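You operate a simulated robot arm through the tools that you are given. There is no shell and no other tool. Be economical: measure what you need, move in short steps, check, and stop when the job is done.

You run a simulated two-armed robot. Do the job below in one go: nothing can be reset, and whatever is moved stays where it is left.

Task
Wipe up the spill on the top of the glazing bench with the green cloth and put it back.

Only the result counts: the job must be done as asked and must still hold three seconds after the hand-in. Knocking over, shifting, dropping, spilling or breaking anything else fails it. Flat cloth is picked up by pressing the open fingertips on it (5 to 10 N) and closing them slowly along it; thin cloth reads only 2 to 8 mm in the jaws.

Robot
Two 7-joint arms with two-finger parallel grippers on one trunk, on a base that drives. Base frame: it is fixed to the floor where the robot stands at the start and does not move with it; the origin is under the middle of the robot, x ahead of it, y to its left, z up. Units: mm, degrees, N and s.
The left shoulder is at the start at [50, 165, 1030], the right one opposite. Payload 3.91 kg a hand.
Tool frame (each hand has its own): the origin (TCP) lies between the finger pads and is the grasp point; the fingertips stand 30 mm ahead of it; z points along the fingers, y is the line along which they close. Largest opening 110 mm; finger width 20, thickness 10; the body of the gripper, 48 by 112 mm, starts 55 mm behind the TCP.
Orientation is that of the tool frame in the base frame, as a unit quaternion [x, y, z, w]. With the fingers straight down and closing along the base's y, the tool's x points along the base's -x, its y along +y and its z along -z.

Tools
- The arms move only by the tool play_rows. It takes "left_deltas", "right_deltas" or both (then of equal length, played together; a hand with none holds still); each is a list of rows, each a list of 7 numbers: the shift along the base's x, y, z in mm, then the turn, a rotation vector about the base's x, y, z in degrees, then the finger opening in mm, from 0 to 110. In form: [[tx, ty, tz, ax, ay, az, claw], ...]. A call has 1 to 20 rows; each row is the pose to reach, as a shift and turn from the pose commanded when the call began. Each row takes 0.2 s and may step no farther than 50 mm and 8.6 degrees from the row before; otherwise, or with a gripper value out of range, the whole call is refused. A pose out of reach is approached as far as the arm can. The call stops where the force on the tool passes 40 N (or 10 N more than at its start, if that is more) or the arm is blocked; 0.2 s more then pass. The fingers move at their own pace (about 45 mm/s each) and stop on an object; they squeeze with about 21 N. The grip force told is the motor's: it shows also when the fingers shut on nothing. Time passes only in rows, and 0.2 s behind the last, so rows that repeat a pose let the fingers close. It gives the time, the measured TCP pose, the force on the tool (base axes), the opening and the grip force at its end, in the units of the frame above (readings bear some noise), with the torque about the TCP (base axes, N m) and any sound that the robot's microphone picked up.
- Cameras (640 x 400 px; columns grow to the right, rows downward): "scene" is now at [106.6, 52.5, 1230.1]; the picture's right is [0.55, -0.83, 0.00], its down [-0.22, -0.15, -0.96] and it looks along [0.80, 0.53, -0.27] (base axes); focal length 262 px, centre (320, 200). "left" rides on the left gripper at [72, -17, -103] in its tool frame; the picture's right is [0.23, 0.97, 0.00], its down [-0.76, 0.18, -0.62] and it looks along [-0.61, 0.14, 0.78] (tool axes); focal length 222 px, centre (320, 200). "right" rides on the right gripper at [72, 17, -103] in its tool frame; the picture's right is [-0.23, 0.97, 0.00], its down [-0.76, -0.18, -0.62] and it looks along [-0.61, -0.14, 0.78] (tool axes); focal length 222 px, centre (320, 200). There is no depth. A picture from a camera that has moved, and an enlarged one, comes with that camera's place and axes in the base frame and with its lens.
- grab_frame(camera): a new picture of that camera. No time passes.
- lift_body(by): slides the trunk up (or, below 0, down) by that many mm; the arms and the scene camera ride with it, the base frame stays. It gives what a move gives, with no picture.
- drive_base(legs): drives the robot by 1 to 6 legs, each [ahead, left, turn to the left] in mm, mm and degrees, along the robot's own axes; the way and the turn of a leg run together, so that a leg with both is an arc; at most 1500 mm and 180 degrees a leg. The arms and the cameras ride along, it lands a little off, and it stops where it bumps. It gives what a move gives.
- pan_tilt(pan, tilt): turns the head with the scene camera to pan (to the left, within 80 degrees either way) and tilt (down, from -29 to 69), counted from straight ahead of the robot. It gives what a move gives.
- enlarge(camera, box): a new picture of the part [left, top, right, bottom] of that camera's present view, enlarged. No time passes.
- sign_off(): hands the job in; it is judged then, once.

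Work in short steps. Places have to be worked out from the pictures, the camera data and where the tool is seen: move nearer, look again, correct. Check each grasp and each placing, and mend what went wrong. You have 120 turns and 88 pictures in all, those below and enlarged ones among them. Open the grippers and draw the arms clear of the work before you hand the job in, unless the task says otherwise; then end with one line.

The tools are called after "Call:" as name(argument=value, ...) on one line, values as JSON. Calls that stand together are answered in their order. play_rows: Moves the arms, as the interface text tells. Its arguments: {"type":"object","properties":{"left_deltas":{"type":"array"},"right_deltas":{"type":"array"}},"required":[]} The other tools are called the same way: lift_body (by) slides the trunk up or down; drive_base (legs) drives the base; pan_tilt (pan, tilt) turns the head that bears the scene camera; grab_frame (camera) takes a picture; enlarge (camera, box) takes an enlarged picture of a part of a camera's view; sign_off () hands the job in.

At the start:

```text
time: 0.0
left_tcp_pos: [309.3, 460.6, 1042.5]
left_ee_rot: [0.0, 1.0, 0.0, 0.0]
left_ft_force: [1.0, 0.3, 0.1]
left_wrist_torque: [0.01, -0.02, 0.0]
left_width: 109.9
left_grip_force: 0.1
right_tcp_pos: [408.7, 77.6, 1150.0]
right_ee_rot: [0.0, 1.0, 0.0, 0.001]
right_ft_force: [0.2, -0.3, 0.4]
right_wrist_torque: [0.02, 0.03, 0.01]
right_width: 109.7
right_grip_force: 0.1
trunk travel left (down, up): [-250.0, 253.0]
robot x, y, heading: [3.1, -1.3, -0.1]
head pan, tilt: [33.5, 15.6]
```

scene: 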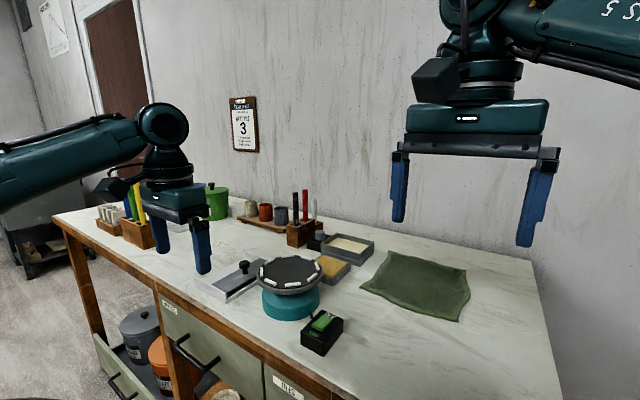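
right: 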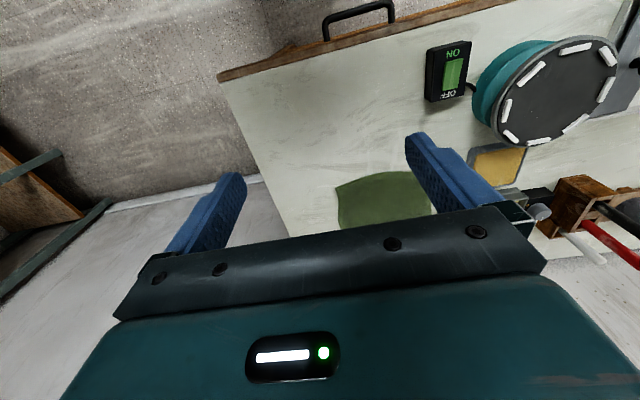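
left: 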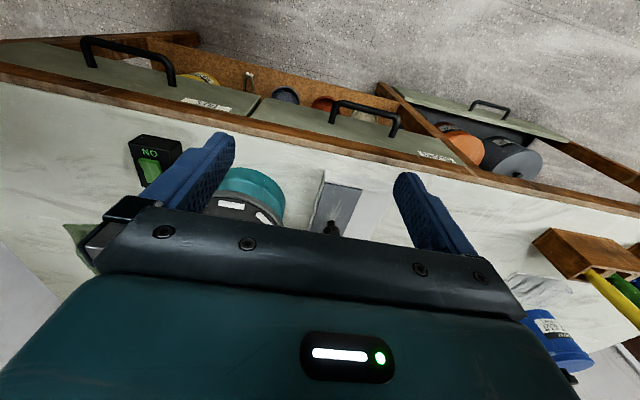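

The green cloth lies flat at the right of the bench; the spill is not evident yet, maybe near the left blue tin. I enlarge the scene view to search for it.

Call:
enlarge(camera="scene", box=[50, 170, 350, 358])

Call:
enlarge(camera="left", box=[440, 200, 640, 400])

Call:
enlarge(camera="scene", box=[300, 210, 580, 400])

```text
2.13 times, centred on (200, 264) of scene
camera zoom: at [106.6, 52.5, 1230.1], right [0.55, -0.83, 0.0], down [-0.22, -0.15, -0.96], along [0.8, 0.53, -0.27], focal length 557 px, centre (575, 64)
```

zoom: 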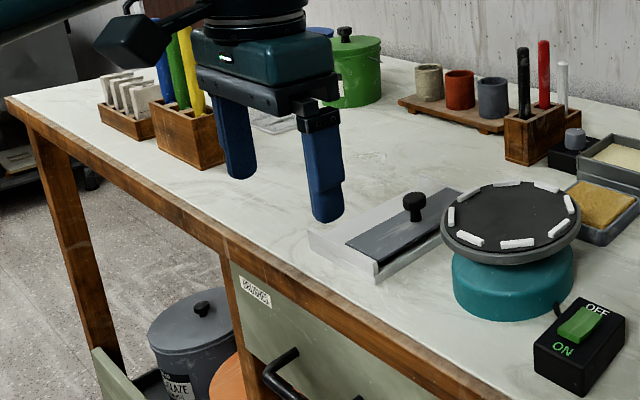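

```text
2.00 times, centred on (540, 300) of left
camera zoom: at [236.2, 443.8, 1145.8], right [-0.23, 0.97, 0.0], down [0.76, 0.18, 0.62], along [0.61, 0.14, -0.78], focal length 444 px, centre (-120, 0)
```

zoom: 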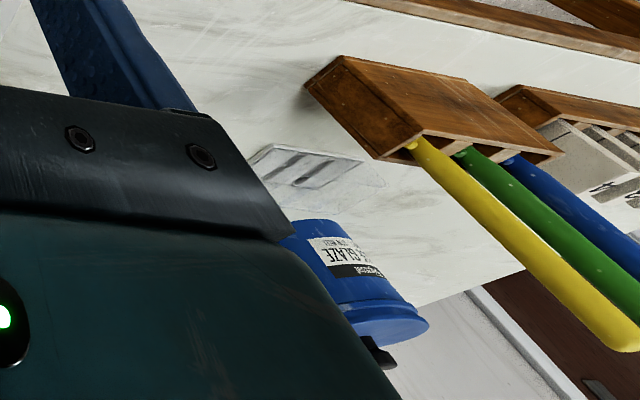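

```text
2.11 times, centred on (440, 305) of scene
camera zoom: at [106.6, 52.5, 1230.1], right [0.55, -0.83, 0.0], down [-0.22, -0.15, -0.96], along [0.8, 0.53, -0.27], focal length 552 px, centre (67, -21)
```

zoom: 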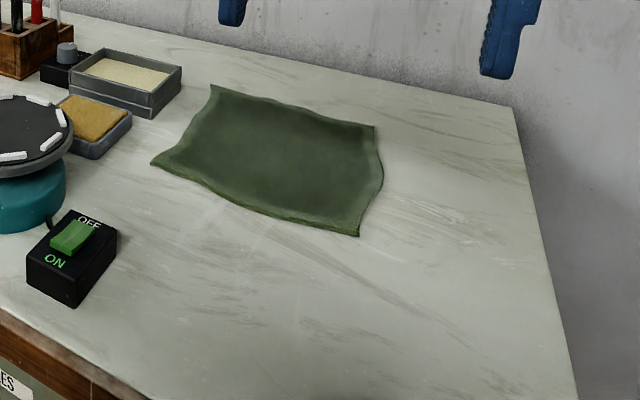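

The glassy patch near the blue tin at about (650, 1145) lies at bench height and is probably the spill; the cloth spans about x 680–950, y 65–305. I raise the left arm to see the patch better.

Call:
play_rows(left_deltas=[[0, 0, 40, 0, 0, 0, 110], [0, 0, 80, 0, 0, 0, 110], [0, 0, 120, 0, 0, 0, 110], [0, 0, 160, 0, 0, 0, 110], [0, 0, 200, 0, 0, 0, 110]])

Call:
pan_tilt(pan=55, tilt=20)

Call:
grab_frame(camera="scene")

```text
time: 1.2
left_tcp_pos: [309.9, 457.4, 1244.3]
left_ee_rot: [0.001, 1.0, 0.0, 0.001]
left_ft_force: [-0.5, -0.2, -0.4]
left_wrist_torque: [0.01, -0.02, -0.01]
left_width: 110.1
left_grip_force: 0.0
right_tcp_pos: [409.0, 75.6, 1149.4]
right_ee_rot: [0.001, 1.0, 0.0, 0.0]
right_ft_force: [-0.1, 0.2, -0.4]
right_wrist_torque: [-0.01, 0.02, 0.04]
right_width: 110.1
right_grip_force: 0.1
trunk travel left (down, up): [-250.0, 253.0]
robot x, y, heading: [4.0, 0.6, 0.2]
head pan, tilt: [33.5, 15.6]
```

```text
time: 2.0
left_tcp_pos: [309.7, 458.0, 1242.9]
left_ee_rot: [0.0, 1.0, -0.001, 0.001]
left_ft_force: [-0.5, -0.3, 0.3]
left_wrist_torque: [0.02, 0.01, -0.01]
left_width: 110.2
left_grip_force: 0.1
right_tcp_pos: [408.6, 77.2, 1150.3]
right_ee_rot: [0.0, 1.0, 0.0, 0.001]
right_ft_force: [0.2, 0.5, 0.4]
right_wrist_torque: [-0.02, -0.01, 0.0]
right_width: 109.9
right_grip_force: 0.0
trunk travel left (down, up): [-250.0, 253.0]
robot x, y, heading: [-1.9, -0.6, -0.1]
head pan, tilt: [55.0, 20.0]
```

```text
81 pictures are left
camera scene: at [82.2, 77.3, 1222.9], right [0.82, -0.57, 0.0], down [-0.2, -0.28, -0.94], along [0.54, 0.77, -0.34], focal length 262 px, centre (320, 200)
```

scene: 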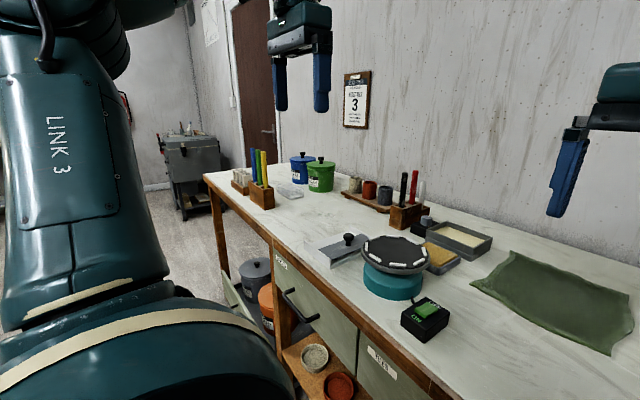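

Call:
enlarge(camera="scene", box=[220, 135, 380, 235])

```text
4.00 times, centred on (300, 185) of scene
camera zoom: at [82.2, 77.3, 1222.9], right [0.82, -0.57, 0.0], down [-0.2, -0.28, -0.94], along [0.54, 0.77, -0.34], focal length 1048 px, centre (400, 260)
```

zoom: 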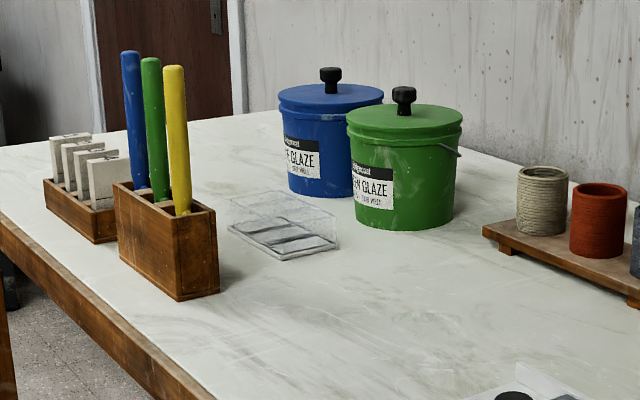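

That patch is a clear box with tiles, not a spill. I look closely at the rest of the bench, beginning with the area near the cloth where faint glints appear.

Call:
pan_tilt(pan=25, tilt=35)

Call:
grab_frame(camera="scene")

Call:
enlarge(camera="scene", box=[300, 150, 460, 250])

Call:
grab_frame(camera="left")

```text
time: 3.0
left_tcp_pos: [309.6, 458.2, 1242.2]
left_ee_rot: [0.0, 1.0, 0.0, 0.001]
left_ft_force: [0.6, -0.2, -0.6]
left_wrist_torque: [0.0, 0.03, 0.02]
left_width: 109.8
left_grip_force: 0.0
right_tcp_pos: [408.2, 76.1, 1149.5]
right_ee_rot: [0.0, 1.0, 0.0, 0.0]
right_ft_force: [0.8, 0.4, -0.4]
right_wrist_torque: [-0.02, 0.03, -0.01]
right_width: 110.1
right_grip_force: 0.0
trunk travel left (down, up): [-250.0, 253.0]
robot x, y, heading: [0.1, 1.1, 0.2]
head pan, tilt: [25.0, 35.0]
```

```text
79 pictures are left
camera scene: at [108.5, 38.3, 1199.1], right [0.42, -0.91, 0.0], down [-0.52, -0.24, -0.82], along [0.74, 0.35, -0.57], focal length 262 px, centre (320, 200)
```

scene: 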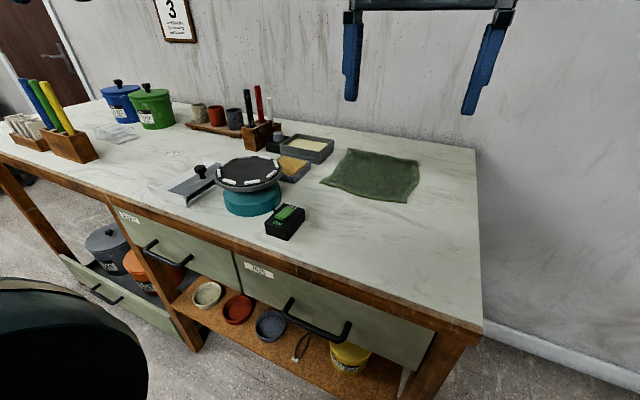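

```text
4.00 times, centred on (380, 200) of scene
camera zoom: at [108.5, 38.3, 1199.1], right [0.42, -0.91, 0.0], down [-0.52, -0.24, -0.82], along [0.74, 0.35, -0.57], focal length 1048 px, centre (80, 200)
```

zoom: 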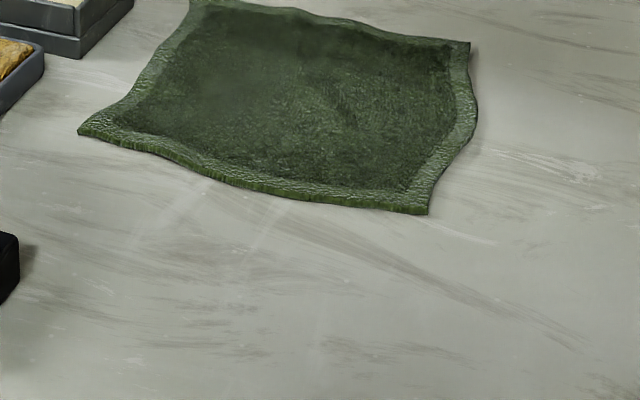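

```text
77 pictures are left
camera left: at [236.4, 440.9, 1346.1], right [-0.23, 0.97, 0.0], down [0.76, 0.18, 0.62], along [0.61, 0.14, -0.78], focal length 222 px, centre (320, 200)
```

left: 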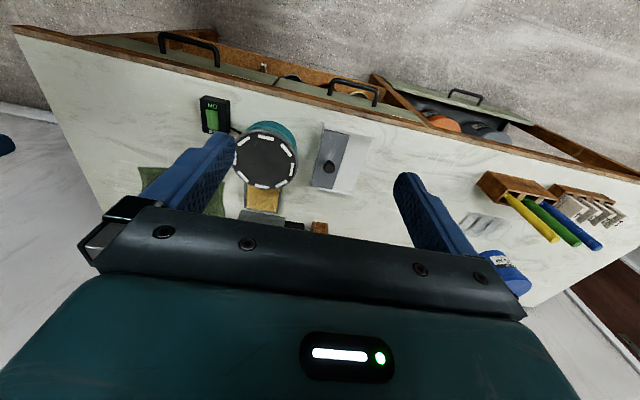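

Faint rings appear on the bench behind the trowel at scene pixel (173,153). I enlarge there.

Call:
enlarge(camera="scene", box=[110, 110, 230, 185])

Call:
enlarge(camera="left", box=[300, 110, 460, 210])

```text
5.33 times, centred on (170, 148) of scene
camera zoom: at [108.5, 38.3, 1199.1], right [0.42, -0.91, 0.0], down [-0.52, -0.24, -0.82], along [0.74, 0.35, -0.57], focal length 1397 px, centre (1120, 480)
```

zoom: 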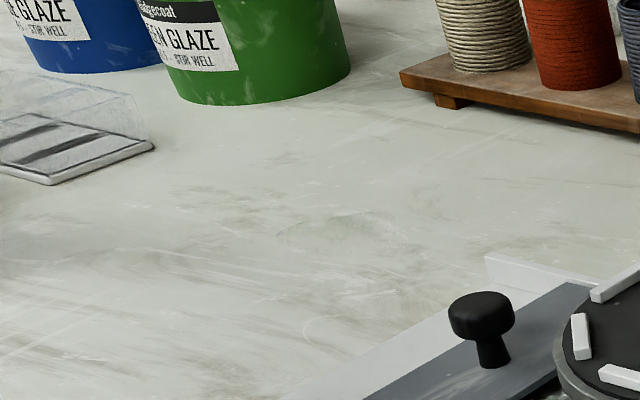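

```text
4.00 times, centred on (380, 160) of left
camera zoom: at [236.4, 440.9, 1346.1], right [-0.23, 0.97, 0.0], down [0.76, 0.18, 0.62], along [0.61, 0.14, -0.78], focal length 888 px, centre (80, 360)
```

zoom: 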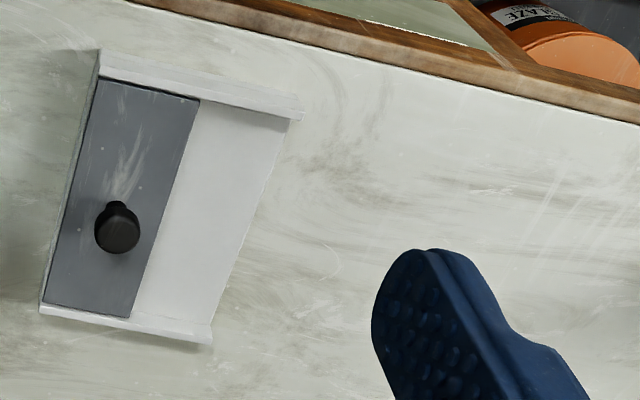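

A nearly clear patch seems to lie around (650, 850). I back off a bit to clear the open lower drawer and drive left to look from closer.

Call:
drive_base(legs=[[-100, 0, 0], [0, 550, 0]])

Call:
pan_tilt(pan=15, tilt=35)

Call:
grab_frame(camera="scene")

Call:
grab_frame(camera="right")

```text
time: 6.9
left_tcp_pos: [209.5, 1005.2, 1241.9]
left_ee_rot: [-0.001, 1.0, 0.0, 0.0]
left_ft_force: [0.0, 0.3, -0.7]
left_wrist_torque: [-0.04, -0.02, -0.02]
left_width: 110.0
left_grip_force: 0.1
right_tcp_pos: [309.8, 625.5, 1150.6]
right_ee_rot: [-0.001, 1.0, 0.0, 0.0]
right_ft_force: [0.0, -0.7, -0.4]
right_wrist_torque: [0.02, -0.01, 0.02]
right_width: 109.9
right_grip_force: 0.0
trunk travel left (down, up): [-250.0, 253.0]
robot x, y, heading: [-103.8, 549.6, 0.1]
head pan, tilt: [25.0, 35.0]
```

```text
time: 7.6
left_tcp_pos: [210.0, 1004.9, 1242.8]
left_ee_rot: [-0.001, 1.0, -0.001, 0.001]
left_ft_force: [-0.2, 0.5, 0.5]
left_wrist_torque: [-0.01, 0.01, 0.01]
left_width: 110.2
left_grip_force: 0.0
right_tcp_pos: [310.5, 624.9, 1149.5]
right_ee_rot: [-0.001, 1.0, 0.001, 0.0]
right_ft_force: [0.4, -0.3, -0.2]
right_wrist_torque: [0.01, -0.02, 0.0]
right_width: 110.4
right_grip_force: 0.1
trunk travel left (down, up): [-250.0, 253.0]
robot x, y, heading: [-99.4, 550.8, 0.0]
head pan, tilt: [15.0, 35.0]
```

```text
74 pictures are left
camera scene: at [14.7, 571.1, 1199.1], right [0.26, -0.97, 0.0], down [-0.55, -0.15, -0.82], along [0.79, 0.21, -0.57], focal length 262 px, centre (320, 200)
```

scene: 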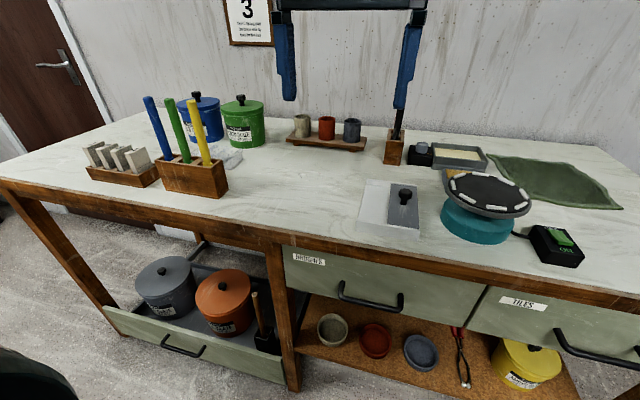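

```text
73 pictures are left
camera right: at [237.1, 641.6, 1252.5], right [0.23, 0.97, 0.0], down [0.76, -0.18, 0.62], along [0.61, -0.14, -0.78], focal length 222 px, centre (320, 200)
```

right: 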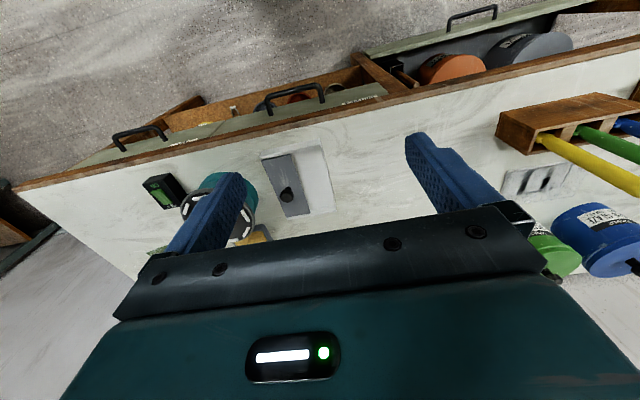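

I enlarge the clear middle of the bench between the boxes and trowel.

Call:
enlarge(camera="scene", box=[220, 135, 400, 248])

Call:
enlarge(camera="right", box=[320, 90, 500, 203])

Call:
enlarge(camera="scene", box=[0, 120, 160, 220])

```text
3.54 times, centred on (310, 192) of scene
camera zoom: at [14.7, 571.1, 1199.1], right [0.26, -0.97, 0.0], down [-0.55, -0.15, -0.82], along [0.79, 0.21, -0.57], focal length 927 px, centre (355, 230)
```

zoom: 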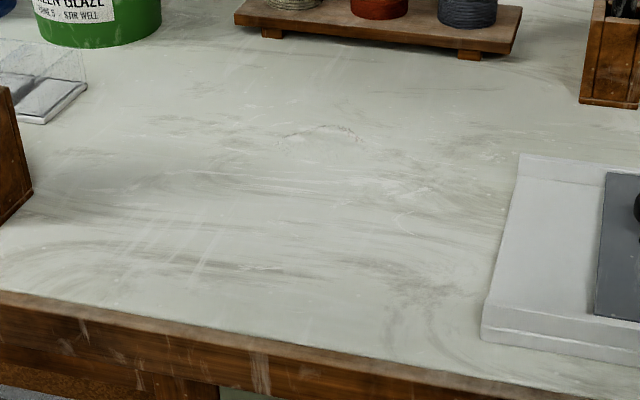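

```text
3.54 times, centred on (410, 146) of right
camera zoom: at [237.1, 641.6, 1252.5], right [0.23, 0.97, 0.0], down [0.76, -0.18, 0.62], along [0.61, -0.14, -0.78], focal length 786 px, centre (1, 389)
```

zoom: 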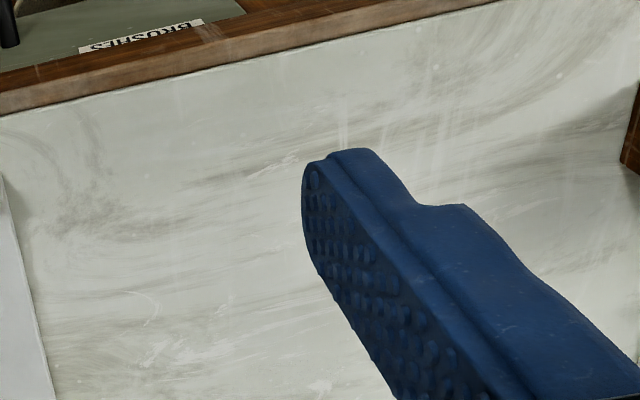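

```text
4.00 times, centred on (80, 170) of scene
camera zoom: at [14.7, 571.1, 1199.1], right [0.26, -0.97, 0.0], down [-0.55, -0.15, -0.82], along [0.79, 0.21, -0.57], focal length 1048 px, centre (1280, 320)
```

zoom: 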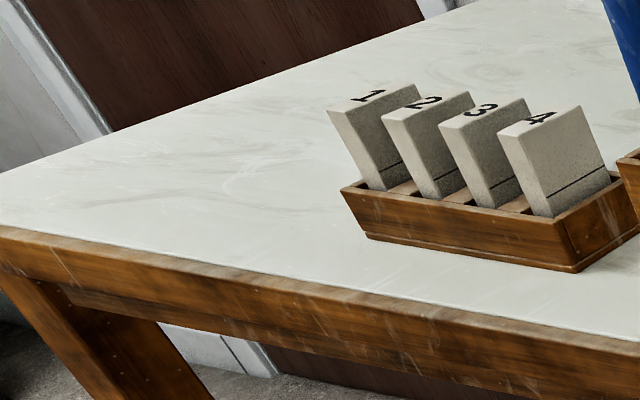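

There is a faint rippled outline near the middle of the bench. I zoom in harder.

Call:
enlarge(camera="scene", box=[270, 150, 366, 210])

Call:
enlarge(camera="scene", box=[400, 130, 640, 280])

```text
6.67 times, centred on (318, 180) of scene
camera zoom: at [14.7, 571.1, 1199.1], right [0.26, -0.97, 0.0], down [-0.55, -0.15, -0.82], along [0.79, 0.21, -0.57], focal length 1747 px, centre (333, 333)
```

zoom: 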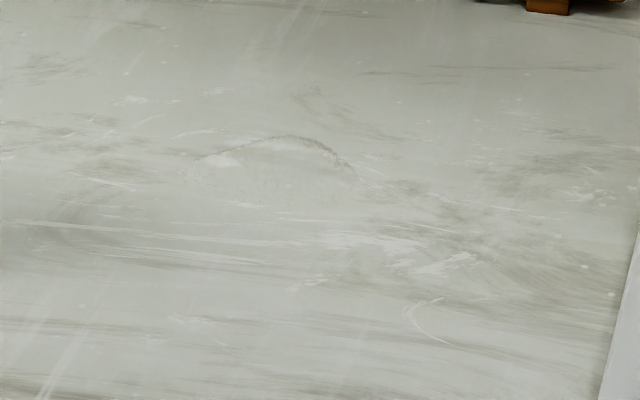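

```text
2.67 times, centred on (520, 205) of scene
camera zoom: at [14.7, 571.1, 1199.1], right [0.26, -0.97, 0.0], down [-0.55, -0.15, -0.82], along [0.79, 0.21, -0.57], focal length 699 px, centre (-213, 187)
```

zoom: 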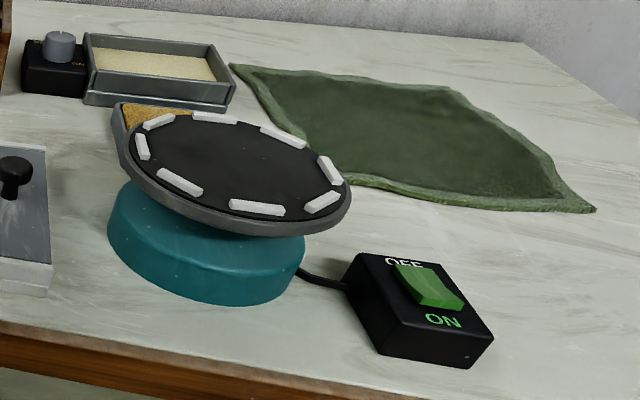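

A clear puddle shows at about (660, 775), roughly 80 mm across. To know how close I can drive I look steeply down at the base front and bench edge.

Call:
pan_tilt(pan=0, tilt=69)

Call:
grab_frame(camera="scene")

```text
time: 8.6
left_tcp_pos: [209.8, 1004.9, 1242.2]
left_ee_rot: [-0.001, 1.0, 0.0, 0.002]
left_ft_force: [-0.2, -0.3, 0.1]
left_wrist_torque: [-0.01, 0.0, -0.02]
left_width: 110.0
left_grip_force: 0.1
right_tcp_pos: [309.2, 624.9, 1149.2]
right_ee_rot: [-0.001, 1.0, 0.0, 0.0]
right_ft_force: [-0.6, -1.0, 0.4]
right_wrist_torque: [0.02, 0.04, 0.04]
right_width: 110.1
right_grip_force: 0.0
trunk travel left (down, up): [-250.0, 253.0]
robot x, y, heading: [-98.0, 546.4, 0.0]
head pan, tilt: [0.0, 68.8]
```

```text
67 pictures are left
camera scene: at [-14.3, 548.2, 1155.4], right [0.0, -1.0, 0.0], down [-0.93, 0.0, -0.36], along [0.36, 0.0, -0.93], focal length 262 px, centre (320, 200)
```

scene: 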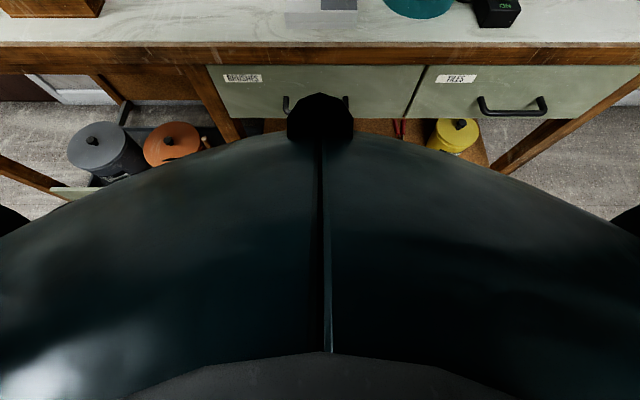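

The puddle is reachable by the left hand from about y0=480. I tuck the right arm out to its own side, then go back to the cloth.

Call:
play_rows(right_deltas=[[-10, -45, 5, 0, 0, 0, 20], [-20, -90, 10, 0, 0, 0, 20], [-30, -135, 15, 0, 0, 0, 20], [-40, -180, 20, 0, 0, 0, 20], [-50, -225, 25, 0, 0, 0, 20], [-60, -270, 30, 0, 0, 0, 20], [-70, -315, 35, 0, 0, 0, 20], [-80, -360, 40, 0, 0, 0, 20]])

Call:
drive_base(legs=[[0, -600, 0], [180, 0, 0]])

Call:
pan_tilt(pan=20, tilt=40)

Call:
grab_frame(camera="scene")

```text
time: 10.4
left_tcp_pos: [209.6, 1005.3, 1242.2]
left_ee_rot: [-0.001, 1.0, -0.001, 0.0]
left_ft_force: [-0.1, 0.3, 0.1]
left_wrist_torque: [0.0, -0.03, 0.0]
left_width: 110.3
left_grip_force: 0.0
right_tcp_pos: [229.5, 266.6, 1191.0]
right_ee_rot: [-0.001, 1.0, 0.0, 0.0]
right_ft_force: [-0.6, 0.1, 0.4]
right_wrist_torque: [0.0, -0.01, 0.03]
right_width: 20.1
right_grip_force: 0.1
trunk travel left (down, up): [-250.0, 253.0]
robot x, y, heading: [-97.0, 549.0, 0.3]
head pan, tilt: [0.0, 68.8]
```

```text
time: 15.1
left_tcp_pos: [394.0, 418.0, 1242.5]
left_ee_rot: [-0.003, 1.0, -0.001, 0.001]
left_ft_force: [0.5, 0.3, 0.0]
left_wrist_torque: [0.01, -0.02, 0.03]
left_width: 110.0
left_grip_force: 0.0
right_tcp_pos: [417.5, -320.3, 1190.4]
right_ee_rot: [-0.002, 1.0, 0.0, 0.001]
right_ft_force: [-0.4, 0.4, 0.6]
right_wrist_torque: [0.01, -0.02, -0.02]
right_width: 20.0
right_grip_force: 0.1
trunk travel left (down, up): [-250.0, 253.0]
robot x, y, heading: [86.5, -45.1, 0.2]
head pan, tilt: [0.0, 68.8]
stopped in leg 2: the robot was blocked; the commanded pose is now the measured one
```

```text
time: 16.0
left_tcp_pos: [395.2, 417.8, 1243.4]
left_ee_rot: [-0.002, 1.0, 0.0, 0.001]
left_ft_force: [-0.4, 0.5, 0.1]
left_wrist_torque: [0.01, 0.02, 0.01]
left_width: 110.1
left_grip_force: 0.0
right_tcp_pos: [418.2, -320.5, 1190.3]
right_ee_rot: [-0.001, 1.0, 0.0, 0.0]
right_ft_force: [-1.2, -1.1, 0.3]
right_wrist_torque: [0.01, -0.01, -0.01]
right_width: 20.0
right_grip_force: 0.1
trunk travel left (down, up): [-250.0, 253.0]
robot x, y, heading: [87.6, -38.0, 0.5]
head pan, tilt: [20.0, 40.0]
```

```text
66 pictures are left
camera scene: at [195.0, -10.5, 1191.4], right [0.35, -0.94, 0.0], down [-0.6, -0.22, -0.77], along [0.72, 0.26, -0.64], focal length 262 px, centre (320, 200)
```

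scene: 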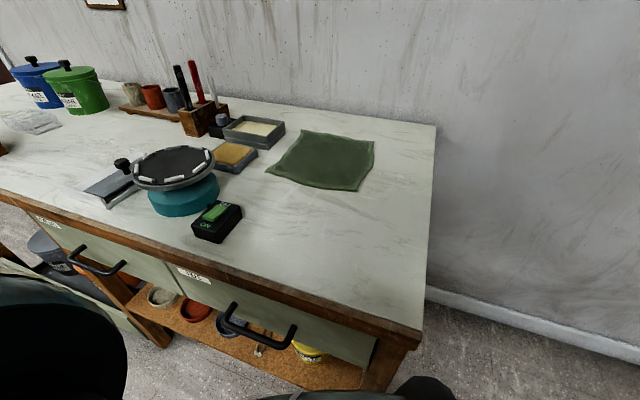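

The base bumped gently (drawer handle) at x0≈87, so that's the limit; everything still stands. Cloth corners re-estimate to (681,72),(682,315),(941,320),(945,83), centre (812,197). I bring the left hand above (760,195,960) and check.

Call:
play_rows(left_deltas=[[30, -18, -24, 0, 0, 0, 110], [61, -37, -47, 0, -2, 0, 110], [91, -56, -71, 0, -4, 0, 110], [122, -74, -94, 0, -6, 0, 110], [152, -93, -118, 0, -8, 0, 110], [183, -111, -141, 0, -10, 0, 110], [213, -130, -165, 0, -12, 0, 110], [244, -149, -188, 0, -14, 0, 110], [274, -167, -212, 0, -16, 0, 110], [305, -186, -235, 0, -18, 0, 110], [335, -204, -259, 0, -20, 0, 110], [366, -223, -283, 0, -20, 0, 110], [366, -223, -283, 0, -20, 0, 110]])

Call:
grab_frame(camera="left")

Call:
grab_frame(camera="scene")

```text
time: 18.8
left_tcp_pos: [720.3, 213.5, 959.3]
left_ee_rot: [-0.003, 0.985, -0.002, 0.174]
left_ft_force: [-0.2, -0.4, 0.0]
left_wrist_torque: [0.0, 0.04, -0.02]
left_width: 109.7
left_grip_force: 0.0
left hand out of reach, approached as far as the arm can: row 11, 12, 13
right_tcp_pos: [416.7, -319.0, 1189.5]
right_ee_rot: [-0.001, 1.0, 0.0, 0.001]
right_ft_force: [0.0, 0.2, 0.3]
right_wrist_torque: [0.03, 0.0, -0.01]
right_width: 20.3
right_grip_force: 0.0
trunk travel left (down, up): [-250.0, 253.0]
robot x, y, heading: [85.2, -41.0, 0.2]
head pan, tilt: [20.0, 40.0]
```

```text
65 pictures are left
camera left: at [616.5, 197.0, 1032.3], right [-0.22, 0.97, -0.08], down [0.5, 0.18, 0.85], along [0.84, 0.14, -0.53], focal length 222 px, centre (320, 200)
```

left: 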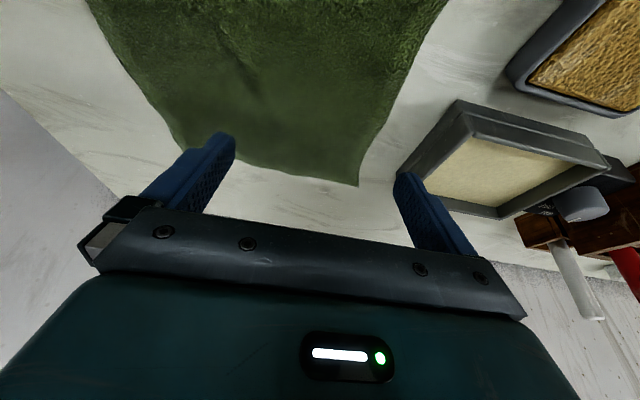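

```text
64 pictures are left
camera scene: at [194.9, -10.4, 1191.5], right [0.35, -0.94, 0.0], down [-0.6, -0.22, -0.77], along [0.72, 0.27, -0.64], focal length 262 px, centre (320, 200)
```

scene: 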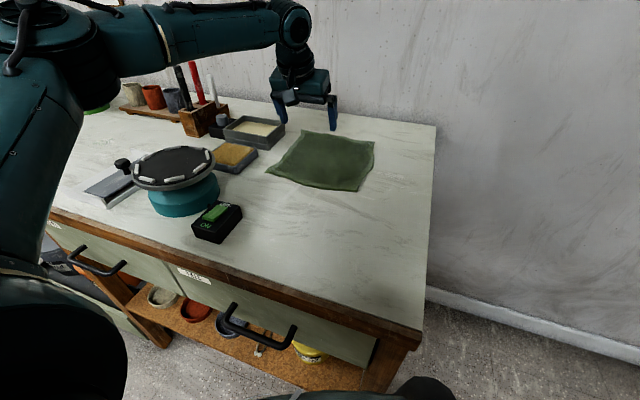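

Reach falls short at this height (720); lower and more tilted should reach farther. I tilt to about 38° and descend to z≈900.

Call:
play_rows(left_deltas=[[0, 0, -15, 0, -5, 0, 110], [0, 0, -30, 0, -10, 0, 110], [0, 0, -45, 0, -15, 0, 110], [0, 0, -60, 0, -18, 0, 110], [0, 0, -60, 0, -18, 0, 110]])

```text
time: 20.0
left_tcp_pos: [719.7, 213.3, 898.7]
left_ee_rot: [-0.003, 0.945, -0.001, 0.327]
left_ft_force: [-0.4, -0.3, 0.4]
left_wrist_torque: [0.0, -0.02, 0.01]
left_width: 109.8
left_grip_force: 0.1
right_tcp_pos: [417.0, -320.0, 1189.6]
right_ee_rot: [-0.002, 1.0, 0.0, 0.0]
right_ft_force: [0.7, -0.3, -0.1]
right_wrist_torque: [-0.02, -0.02, -0.02]
right_width: 20.2
right_grip_force: 0.0
trunk travel left (down, up): [-250.0, 253.0]
robot x, y, heading: [89.6, -41.2, 0.6]
head pan, tilt: [20.0, 40.0]
```

The hand reached the commanded place, now at tilt 38°. I go to x≈770, y≈197 and down to ~z 852 (tips ~828), then check.

Call:
play_rows(left_deltas=[[17, -5, -10, 0, 0, 0, 110], [34, -10, -25, 0, 0, 0, 110], [50, -16, -38, 0, 0, 0, 110], [50, -16, -47, 0, 0, 0, 110], [50, -16, -47, 0, 0, 0, 110]])

Call:
grab_frame(camera="left")

Call:
grab_frame(camera="scene")

```text
time: 20.7
left_tcp_pos: [754.4, 204.8, 891.1]
left_ee_rot: [-0.001, 0.94, -0.004, 0.342]
left_ft_force: [1.8, 0.6, 14.7]
left_wrist_torque: [0.64, -0.24, -0.07]
left_width: 109.7
left_grip_force: 0.2
left hand out of reach, approached as far as the arm can: row 2, 3
right_tcp_pos: [416.8, -320.3, 1189.8]
right_ee_rot: [-0.002, 1.0, 0.0, 0.0]
right_ft_force: [-0.3, 0.4, -0.6]
right_wrist_torque: [0.01, 0.01, -0.04]
right_width: 20.0
right_grip_force: 0.0
trunk travel left (down, up): [-250.0, 253.0]
robot x, y, heading: [89.3, -41.5, 0.2]
head pan, tilt: [20.0, 40.0]
stopped in row 3 (left hand): the force on the tool passed its limit (the readings are from after the stop); the commanded pose is now the measured one
```

```text
63 pictures are left
camera left: at [631.3, 189.0, 924.6], right [-0.17, 0.97, -0.16], down [0.18, 0.19, 0.97], along [0.97, 0.14, -0.21], focal length 222 px, centre (320, 200)
```

left: 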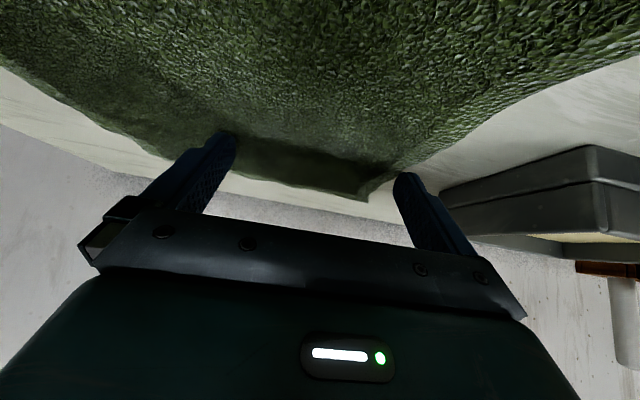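

```text
62 pictures are left
camera scene: at [194.0, -10.8, 1191.5], right [0.35, -0.94, 0.0], down [-0.6, -0.22, -0.77], along [0.72, 0.27, -0.64], focal length 262 px, centre (320, 200)
```

scene: 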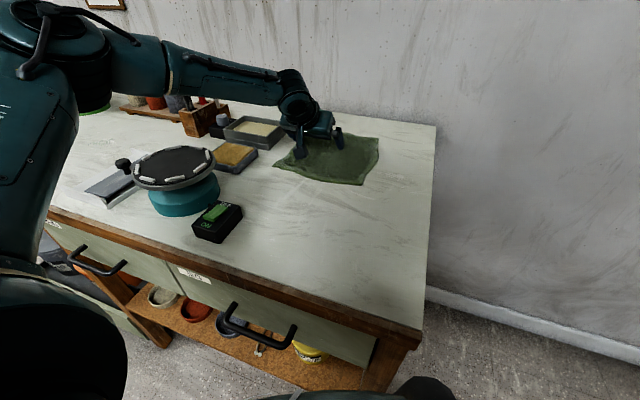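

A force of ~15 N at the left fingertip at an unexpectedly high z, and the cloth shifted slightly forward. I look closely before going on.

Call:
enlarge(camera="scene", box=[250, 100, 400, 194])

```text
4.26 times, centred on (325, 147) of scene
camera zoom: at [194.0, -10.8, 1191.5], right [0.35, -0.94, 0.0], down [-0.6, -0.22, -0.77], along [0.72, 0.27, -0.64], focal length 1115 px, centre (299, 426)
```

zoom: 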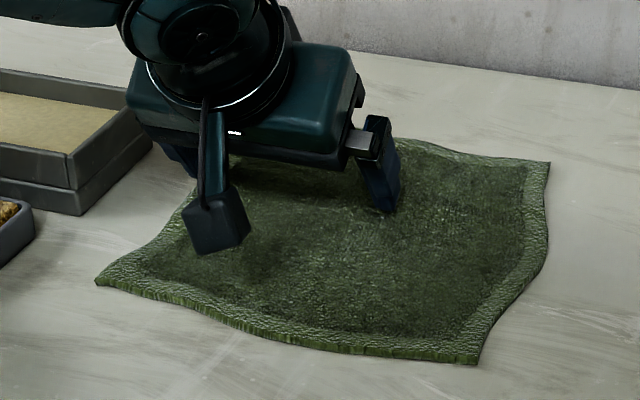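

The whole cloth slid ~25 mm forward (front edge now x≈708), so the tips did touch and drag it. I raise 5 mm and re-read force and pose.

Call:
play_rows(left_deltas=[[0, 0, 5, 0, 0, 0, 110], [0, 0, 5, 0, 0, 0, 110]])

```text
time: 21.3
left_tcp_pos: [752.8, 205.2, 892.4]
left_ee_rot: [-0.002, 0.942, -0.004, 0.336]
left_ft_force: [1.6, 0.2, 10.0]
left_wrist_torque: [0.4, -0.2, -0.08]
left_width: 109.8
left_grip_force: 0.1
right_tcp_pos: [415.7, -320.8, 1189.9]
right_ee_rot: [-0.001, 1.0, 0.0, 0.0]
right_ft_force: [-0.1, 0.8, 0.1]
right_wrist_torque: [0.03, 0.04, -0.01]
right_width: 20.3
right_grip_force: 0.0
trunk travel left (down, up): [-250.0, 253.0]
robot x, y, heading: [86.1, -41.4, 0.4]
head pan, tilt: [20.0, 40.0]
```

Still 10 N on the left fingertip side. I enlarge the left camera around its tip.

Call:
enlarge(camera="left", box=[330, 100, 490, 260])

Call:
enlarge(camera="left", box=[100, 60, 300, 220])

```text
2.50 times, centred on (410, 180) of left
camera zoom: at [630.3, 188.9, 926.1], right [-0.18, 0.97, -0.15], down [0.19, 0.19, 0.96], along [0.97, 0.14, -0.22], focal length 555 px, centre (95, 250)
```

zoom: 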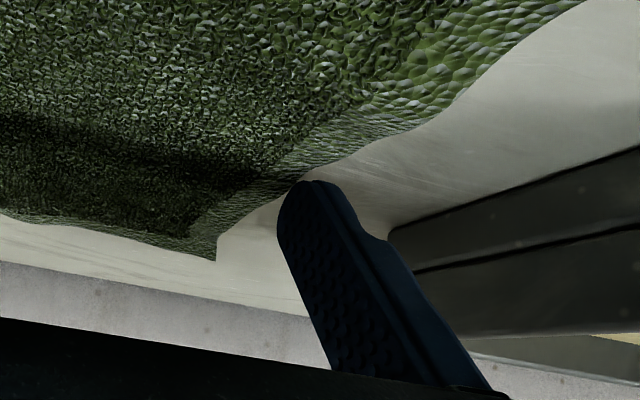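

```text
2.50 times, centred on (200, 140) of left
camera zoom: at [630.3, 188.9, 926.1], right [-0.18, 0.97, -0.15], down [0.19, 0.19, 0.96], along [0.97, 0.14, -0.22], focal length 555 px, centre (620, 350)
```

zoom: 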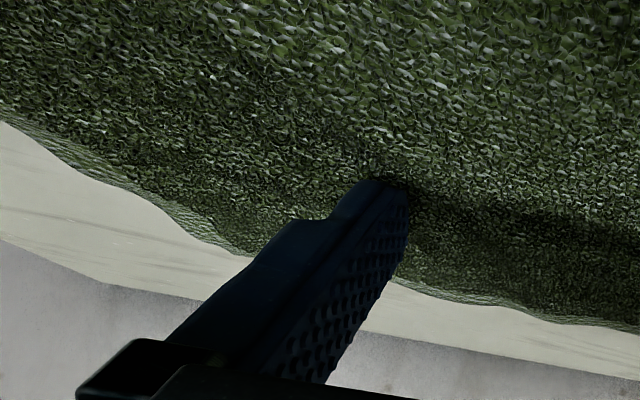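

Re-triangulating the cloth from both views and the contact agree that the bench top is really at z≈855, not 813. So the cloth was originally centred ≈(744,175), is now ≈(768,177), and the puddle is ≈(587,752). I lift, centre in y, and narrow the fingers to 70.

Call:
play_rows(left_deltas=[[0, 0, 15, 0, 0, 0, 110], [0, 0, 25, 0, 0, 0, 90], [0, -14, 25, 0, 3, 0, 70], [0, -28, 25, 0, 6, 0, 70], [0, -28, 25, 0, 8, 0, 70], [0, -28, 25, 0, 8, 0, 70]])

Call:
grab_frame(camera="scene")

```text
time: 22.7
left_tcp_pos: [736.3, 189.3, 919.0]
left_ee_rot: [-0.002, 0.963, -0.004, 0.27]
left_ft_force: [0.7, -0.2, -0.2]
left_wrist_torque: [0.01, 0.01, 0.0]
left_width: 70.3
left_grip_force: 0.1
left hand out of reach, approached as far as the arm can: row 3, 4, 5, 6
right_tcp_pos: [417.1, -320.7, 1188.4]
right_ee_rot: [-0.002, 1.0, 0.0, 0.0]
right_ft_force: [0.7, 0.0, -0.6]
right_wrist_torque: [0.02, -0.02, 0.03]
right_width: 19.9
right_grip_force: 0.0
trunk travel left (down, up): [-250.0, 253.0]
robot x, y, heading: [87.7, -42.4, 0.1]
head pan, tilt: [20.0, 40.0]
```

```text
58 pictures are left
camera scene: at [194.8, -10.3, 1191.5], right [0.35, -0.94, 0.0], down [-0.6, -0.22, -0.77], along [0.72, 0.27, -0.64], focal length 262 px, centre (320, 200)
```

scene: 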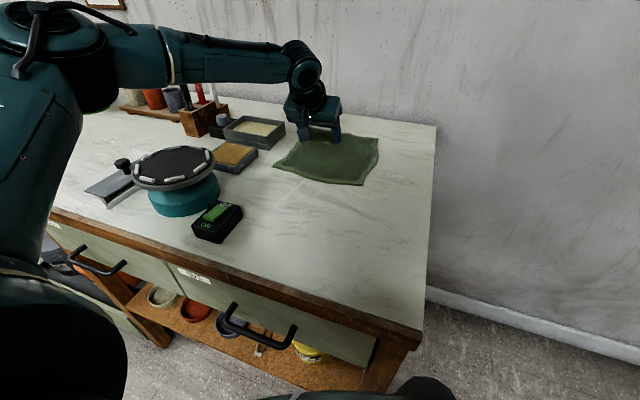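

Tips are now around (751,189), about 28 mm above the cloth. I descend in small steps to light contact.

Call:
play_rows(left_deltas=[[0, -5, -12, 0, 0, 0, 70], [0, -10, -22, 0, 0, 0, 70], [0, -10, -26, 0, 0, 0, 70], [0, -10, -28, 0, 0, 0, 70]])

```text
time: 23.7
left_tcp_pos: [726.4, 184.5, 893.1]
left_ee_rot: [-0.003, 0.963, -0.004, 0.271]
left_ft_force: [0.5, 0.1, 4.0]
left_wrist_torque: [0.04, 0.01, -0.02]
left_width: 69.9
left_grip_force: 0.1
left hand out of reach, approached as far as the arm can: row 1, 2, 3, 4
right_tcp_pos: [417.4, -319.9, 1190.3]
right_ee_rot: [-0.002, 1.0, 0.0, 0.0]
right_ft_force: [-0.2, 0.2, 0.1]
right_wrist_torque: [0.03, -0.01, -0.02]
right_width: 20.4
right_grip_force: 0.1
trunk travel left (down, up): [-250.0, 253.0]
robot x, y, heading: [84.4, -35.9, 0.4]
head pan, tilt: [20.0, 40.0]
```

Light contact of 4 N. I press slightly more and close the fingers slowly.

Call:
play_rows(left_deltas=[[0, 0, -2, 0, 0, 0, 70], [0, 0, -2, 0, 0, 0, 66], [0, 0, -2, 0, 0, 0, 62], [0, 0, -2, 0, 0, 0, 58], [0, 0, -2, 0, 0, 0, 54], [0, 0, -2, 0, 0, 0, 50]])

```text
time: 25.1
left_tcp_pos: [726.7, 184.1, 893.4]
left_ee_rot: [-0.001, 0.962, -0.004, 0.271]
left_ft_force: [1.4, 0.8, 14.1]
left_wrist_torque: [0.19, -0.13, -0.03]
left_width: 50.4
left_grip_force: 0.6
right_tcp_pos: [416.1, -320.6, 1190.1]
right_ee_rot: [-0.001, 1.0, 0.0, 0.0]
right_ft_force: [-0.3, -1.1, -0.2]
right_wrist_torque: [-0.02, 0.04, -0.01]
right_width: 19.7
right_grip_force: 0.2
trunk travel left (down, up): [-250.0, 253.0]
robot x, y, heading: [85.0, -41.7, 0.6]
head pan, tilt: [20.0, 40.0]
```

Force 14 N is a bit high; I ease up 1 mm and keep closing.

Call:
play_rows(left_deltas=[[0, 0, 1, 0, 0, 0, 48], [0, 0, 1, 0, 0, 0, 44], [0, 0, 1, 0, 0, 0, 40], [0, 0, 1, 0, 0, 0, 36], [0, 0, 1, 0, 0, 0, 32], [0, 0, 1, 0, 0, 0, 28], [0, 0, 1, 0, 0, 0, 24], [0, 0, 1, 0, 0, 0, 20], [0, 0, 1, 0, 0, 0, 16], [0, 0, 1, 0, 0, 0, 12], [0, 0, 1, 0, 0, 0, 8], [0, 0, 1, 0, 0, 0, 4], [0, 0, 1, 0, 0, 0, 0], [0, 0, 1, 0, 0, 0, 0], [0, 0, 1, 0, 0, 0, 0]])

Call:
enlarge(camera="scene", box=[250, 100, 400, 194])

```text
time: 28.3
left_tcp_pos: [726.2, 184.0, 892.7]
left_ee_rot: [-0.001, 0.963, -0.004, 0.271]
left_ft_force: [0.3, 0.0, 10.0]
left_wrist_torque: [0.04, -0.04, 0.02]
left_width: 7.5
left_grip_force: 21.4
right_tcp_pos: [416.9, -320.3, 1190.9]
right_ee_rot: [-0.002, 1.0, 0.0, 0.0]
right_ft_force: [0.4, 0.1, 0.6]
right_wrist_torque: [0.0, 0.03, -0.03]
right_width: 20.0
right_grip_force: 0.1
trunk travel left (down, up): [-250.0, 253.0]
robot x, y, heading: [83.5, -40.8, 0.4]
head pan, tilt: [20.0, 40.0]
```

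```text
4.26 times, centred on (325, 147) of scene
camera zoom: at [193.9, -10.6, 1191.6], right [0.35, -0.94, 0.0], down [-0.6, -0.22, -0.77], along [0.72, 0.27, -0.64], focal length 1115 px, centre (299, 426)
```

zoom: 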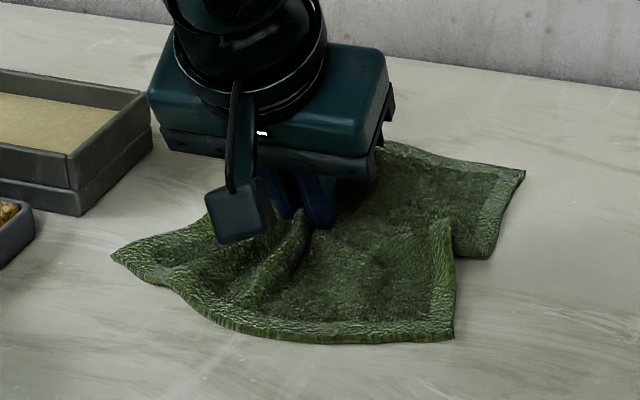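

The jaws read 7.5 mm with the cloth bunched between: grasped. I lift it while drawing back.

Call:
play_rows(left_deltas=[[0, 0, 20, 0, 0, 0, 0], [-10, 0, 45, 0, 0, 0, 0], [-25, 0, 80, 0, 0, 0, 0], [-45, 0, 120, 0, 3, 0, 0], [-70, 0, 160, 0, 8, 0, 0], [-95, 0, 200, 0, 13, 0, 0], [-120, 0, 235, 0, 18, 0, 0], [-140, 0, 270, 0, 23, 0, 0], [-160, 0, 300, 0, 28, 0, 0], [-160, 0, 300, 0, 30, 0, 0]])

Call:
grab_frame(camera="scene")

```text
time: 30.5
left_tcp_pos: [548.2, 195.5, 1176.4]
left_ee_rot: [-0.003, 1.0, -0.003, 0.012]
left_ft_force: [-0.7, 0.2, -0.8]
left_wrist_torque: [-0.02, 0.02, -0.02]
left_width: 7.3
left_grip_force: 21.6
left hand out of reach, approached as far as the arm can: row 8, 9, 10
right_tcp_pos: [417.7, -320.0, 1189.4]
right_ee_rot: [-0.002, 1.0, 0.0, 0.0]
right_ft_force: [-0.3, -0.4, -0.7]
right_wrist_torque: [-0.02, -0.04, 0.01]
right_width: 20.1
right_grip_force: 0.0
trunk travel left (down, up): [-250.0, 253.0]
robot x, y, heading: [87.9, -43.8, 0.2]
head pan, tilt: [20.0, 40.0]
```

```text
56 pictures are left
camera scene: at [195.1, -10.2, 1191.4], right [0.35, -0.94, 0.0], down [-0.6, -0.22, -0.77], along [0.72, 0.27, -0.64], focal length 262 px, centre (320, 200)
```

scene: 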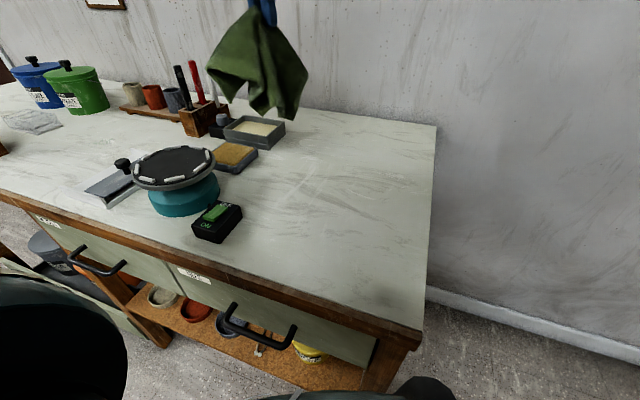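

The cloth hangs freely with its lowest tip at about z 1030, above everything. I back off and drive left toward the puddle, to about (0, 480).

Call:
drive_base(legs=[[-90, 0, 0], [0, 520, 0]])

Call:
pan_tilt(pan=20, tilt=35)

Call:
grab_frame(camera="scene")

Call:
grab_frame(camera="left")

```text
time: 34.3
left_tcp_pos: [453.7, 716.1, 1175.2]
left_ee_rot: [-0.003, 1.0, -0.004, 0.011]
left_ft_force: [-0.1, 0.9, 0.0]
left_wrist_torque: [0.0, -0.03, -0.06]
left_width: 7.3
left_grip_force: 20.9
right_tcp_pos: [322.7, 199.6, 1190.7]
right_ee_rot: [-0.001, 1.0, 0.0, 0.0]
right_ft_force: [0.6, 0.5, 1.1]
right_wrist_torque: [-0.06, 0.0, -0.02]
right_width: 20.0
right_grip_force: 0.0
trunk travel left (down, up): [-250.0, 253.0]
robot x, y, heading: [-5.4, 482.4, 0.5]
head pan, tilt: [20.0, 40.0]
```

```text
time: 34.9
left_tcp_pos: [453.3, 715.6, 1175.8]
left_ee_rot: [-0.003, 1.0, -0.004, 0.012]
left_ft_force: [0.2, -0.6, 0.2]
left_wrist_torque: [0.02, 0.0, -0.03]
left_width: 7.3
left_grip_force: 20.6
right_tcp_pos: [322.5, 199.3, 1189.3]
right_ee_rot: [-0.002, 1.0, 0.0, 0.0]
right_ft_force: [-0.1, -0.8, -0.5]
right_wrist_torque: [-0.02, -0.03, -0.02]
right_width: 19.9
right_grip_force: 0.0
trunk travel left (down, up): [-250.0, 253.0]
robot x, y, heading: [-8.1, 477.7, 0.2]
head pan, tilt: [20.0, 35.0]
```

```text
55 pictures are left
camera scene: at [103.1, 511.1, 1199.0], right [0.35, -0.94, 0.0], down [-0.54, -0.2, -0.82], along [0.77, 0.28, -0.57], focal length 262 px, centre (320, 200)
```

scene: 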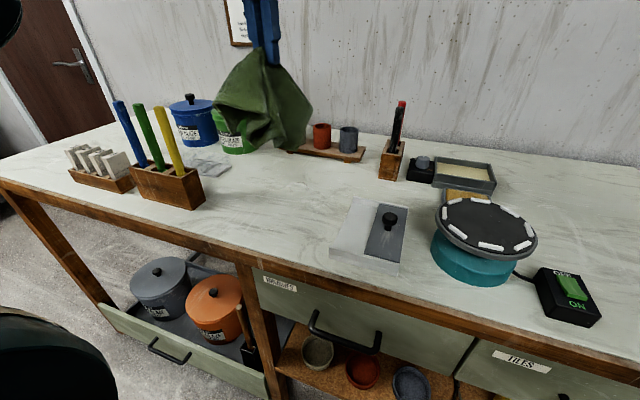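

```text
54 pictures are left
camera left: at [378.0, 699.5, 1277.7], right [-0.23, 0.97, -0.01], down [0.75, 0.19, 0.64], along [0.63, 0.14, -0.77], focal length 222 px, centre (320, 200)
```

left: 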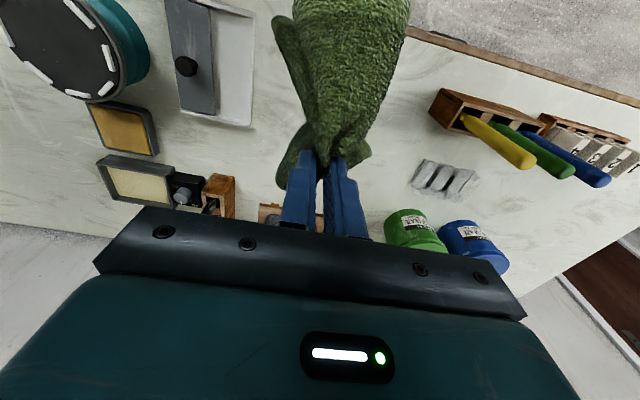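

I zoom on the expected puddle spot to localize it from this stand.

Call:
enlarge(camera="scene", box=[230, 140, 374, 230])

Call:
enlarge(camera="left", box=[240, 60, 480, 210])

```text
4.44 times, centred on (302, 185) of scene
camera zoom: at [103.1, 511.1, 1199.0], right [0.35, -0.94, 0.0], down [-0.54, -0.2, -0.82], along [0.77, 0.28, -0.57], focal length 1164 px, centre (400, 267)
```

zoom: 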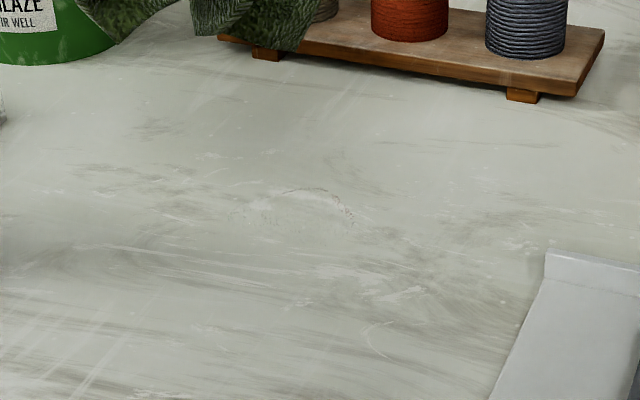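

```text
2.67 times, centred on (360, 135) of left
camera zoom: at [378.0, 699.5, 1277.7], right [-0.23, 0.97, -0.01], down [0.75, 0.19, 0.64], along [0.63, 0.14, -0.77], focal length 592 px, centre (213, 373)
```

zoom: 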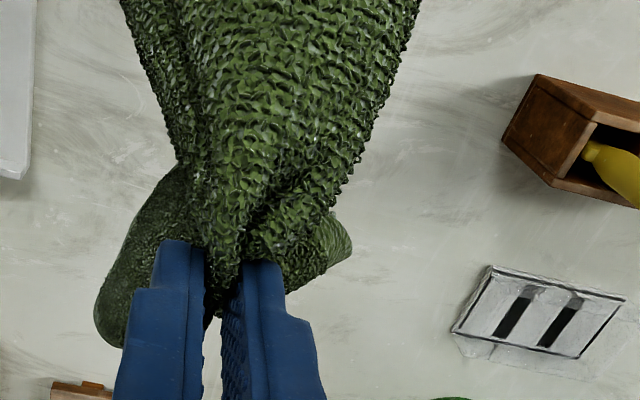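

Consistent: puddle centre ≈(592,751). One tighter zoom to get its outline.

Call:
enlarge(camera="scene", box=[272, 172, 328, 207])

```text
11.43 times, centred on (300, 190) of scene
camera zoom: at [103.1, 511.1, 1199.0], right [0.35, -0.94, 0.0], down [-0.54, -0.2, -0.82], along [0.77, 0.28, -0.57], focal length 2994 px, centre (549, 320)
```

zoom: 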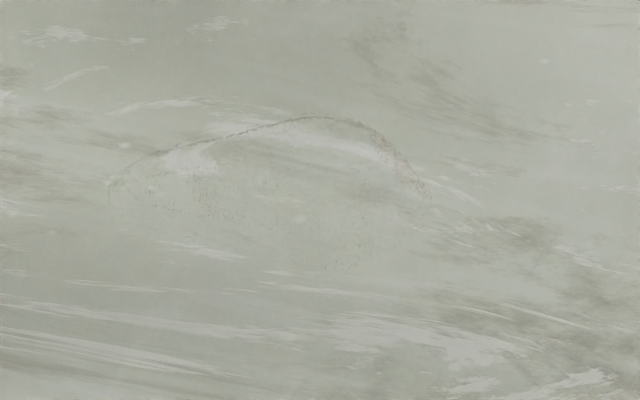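

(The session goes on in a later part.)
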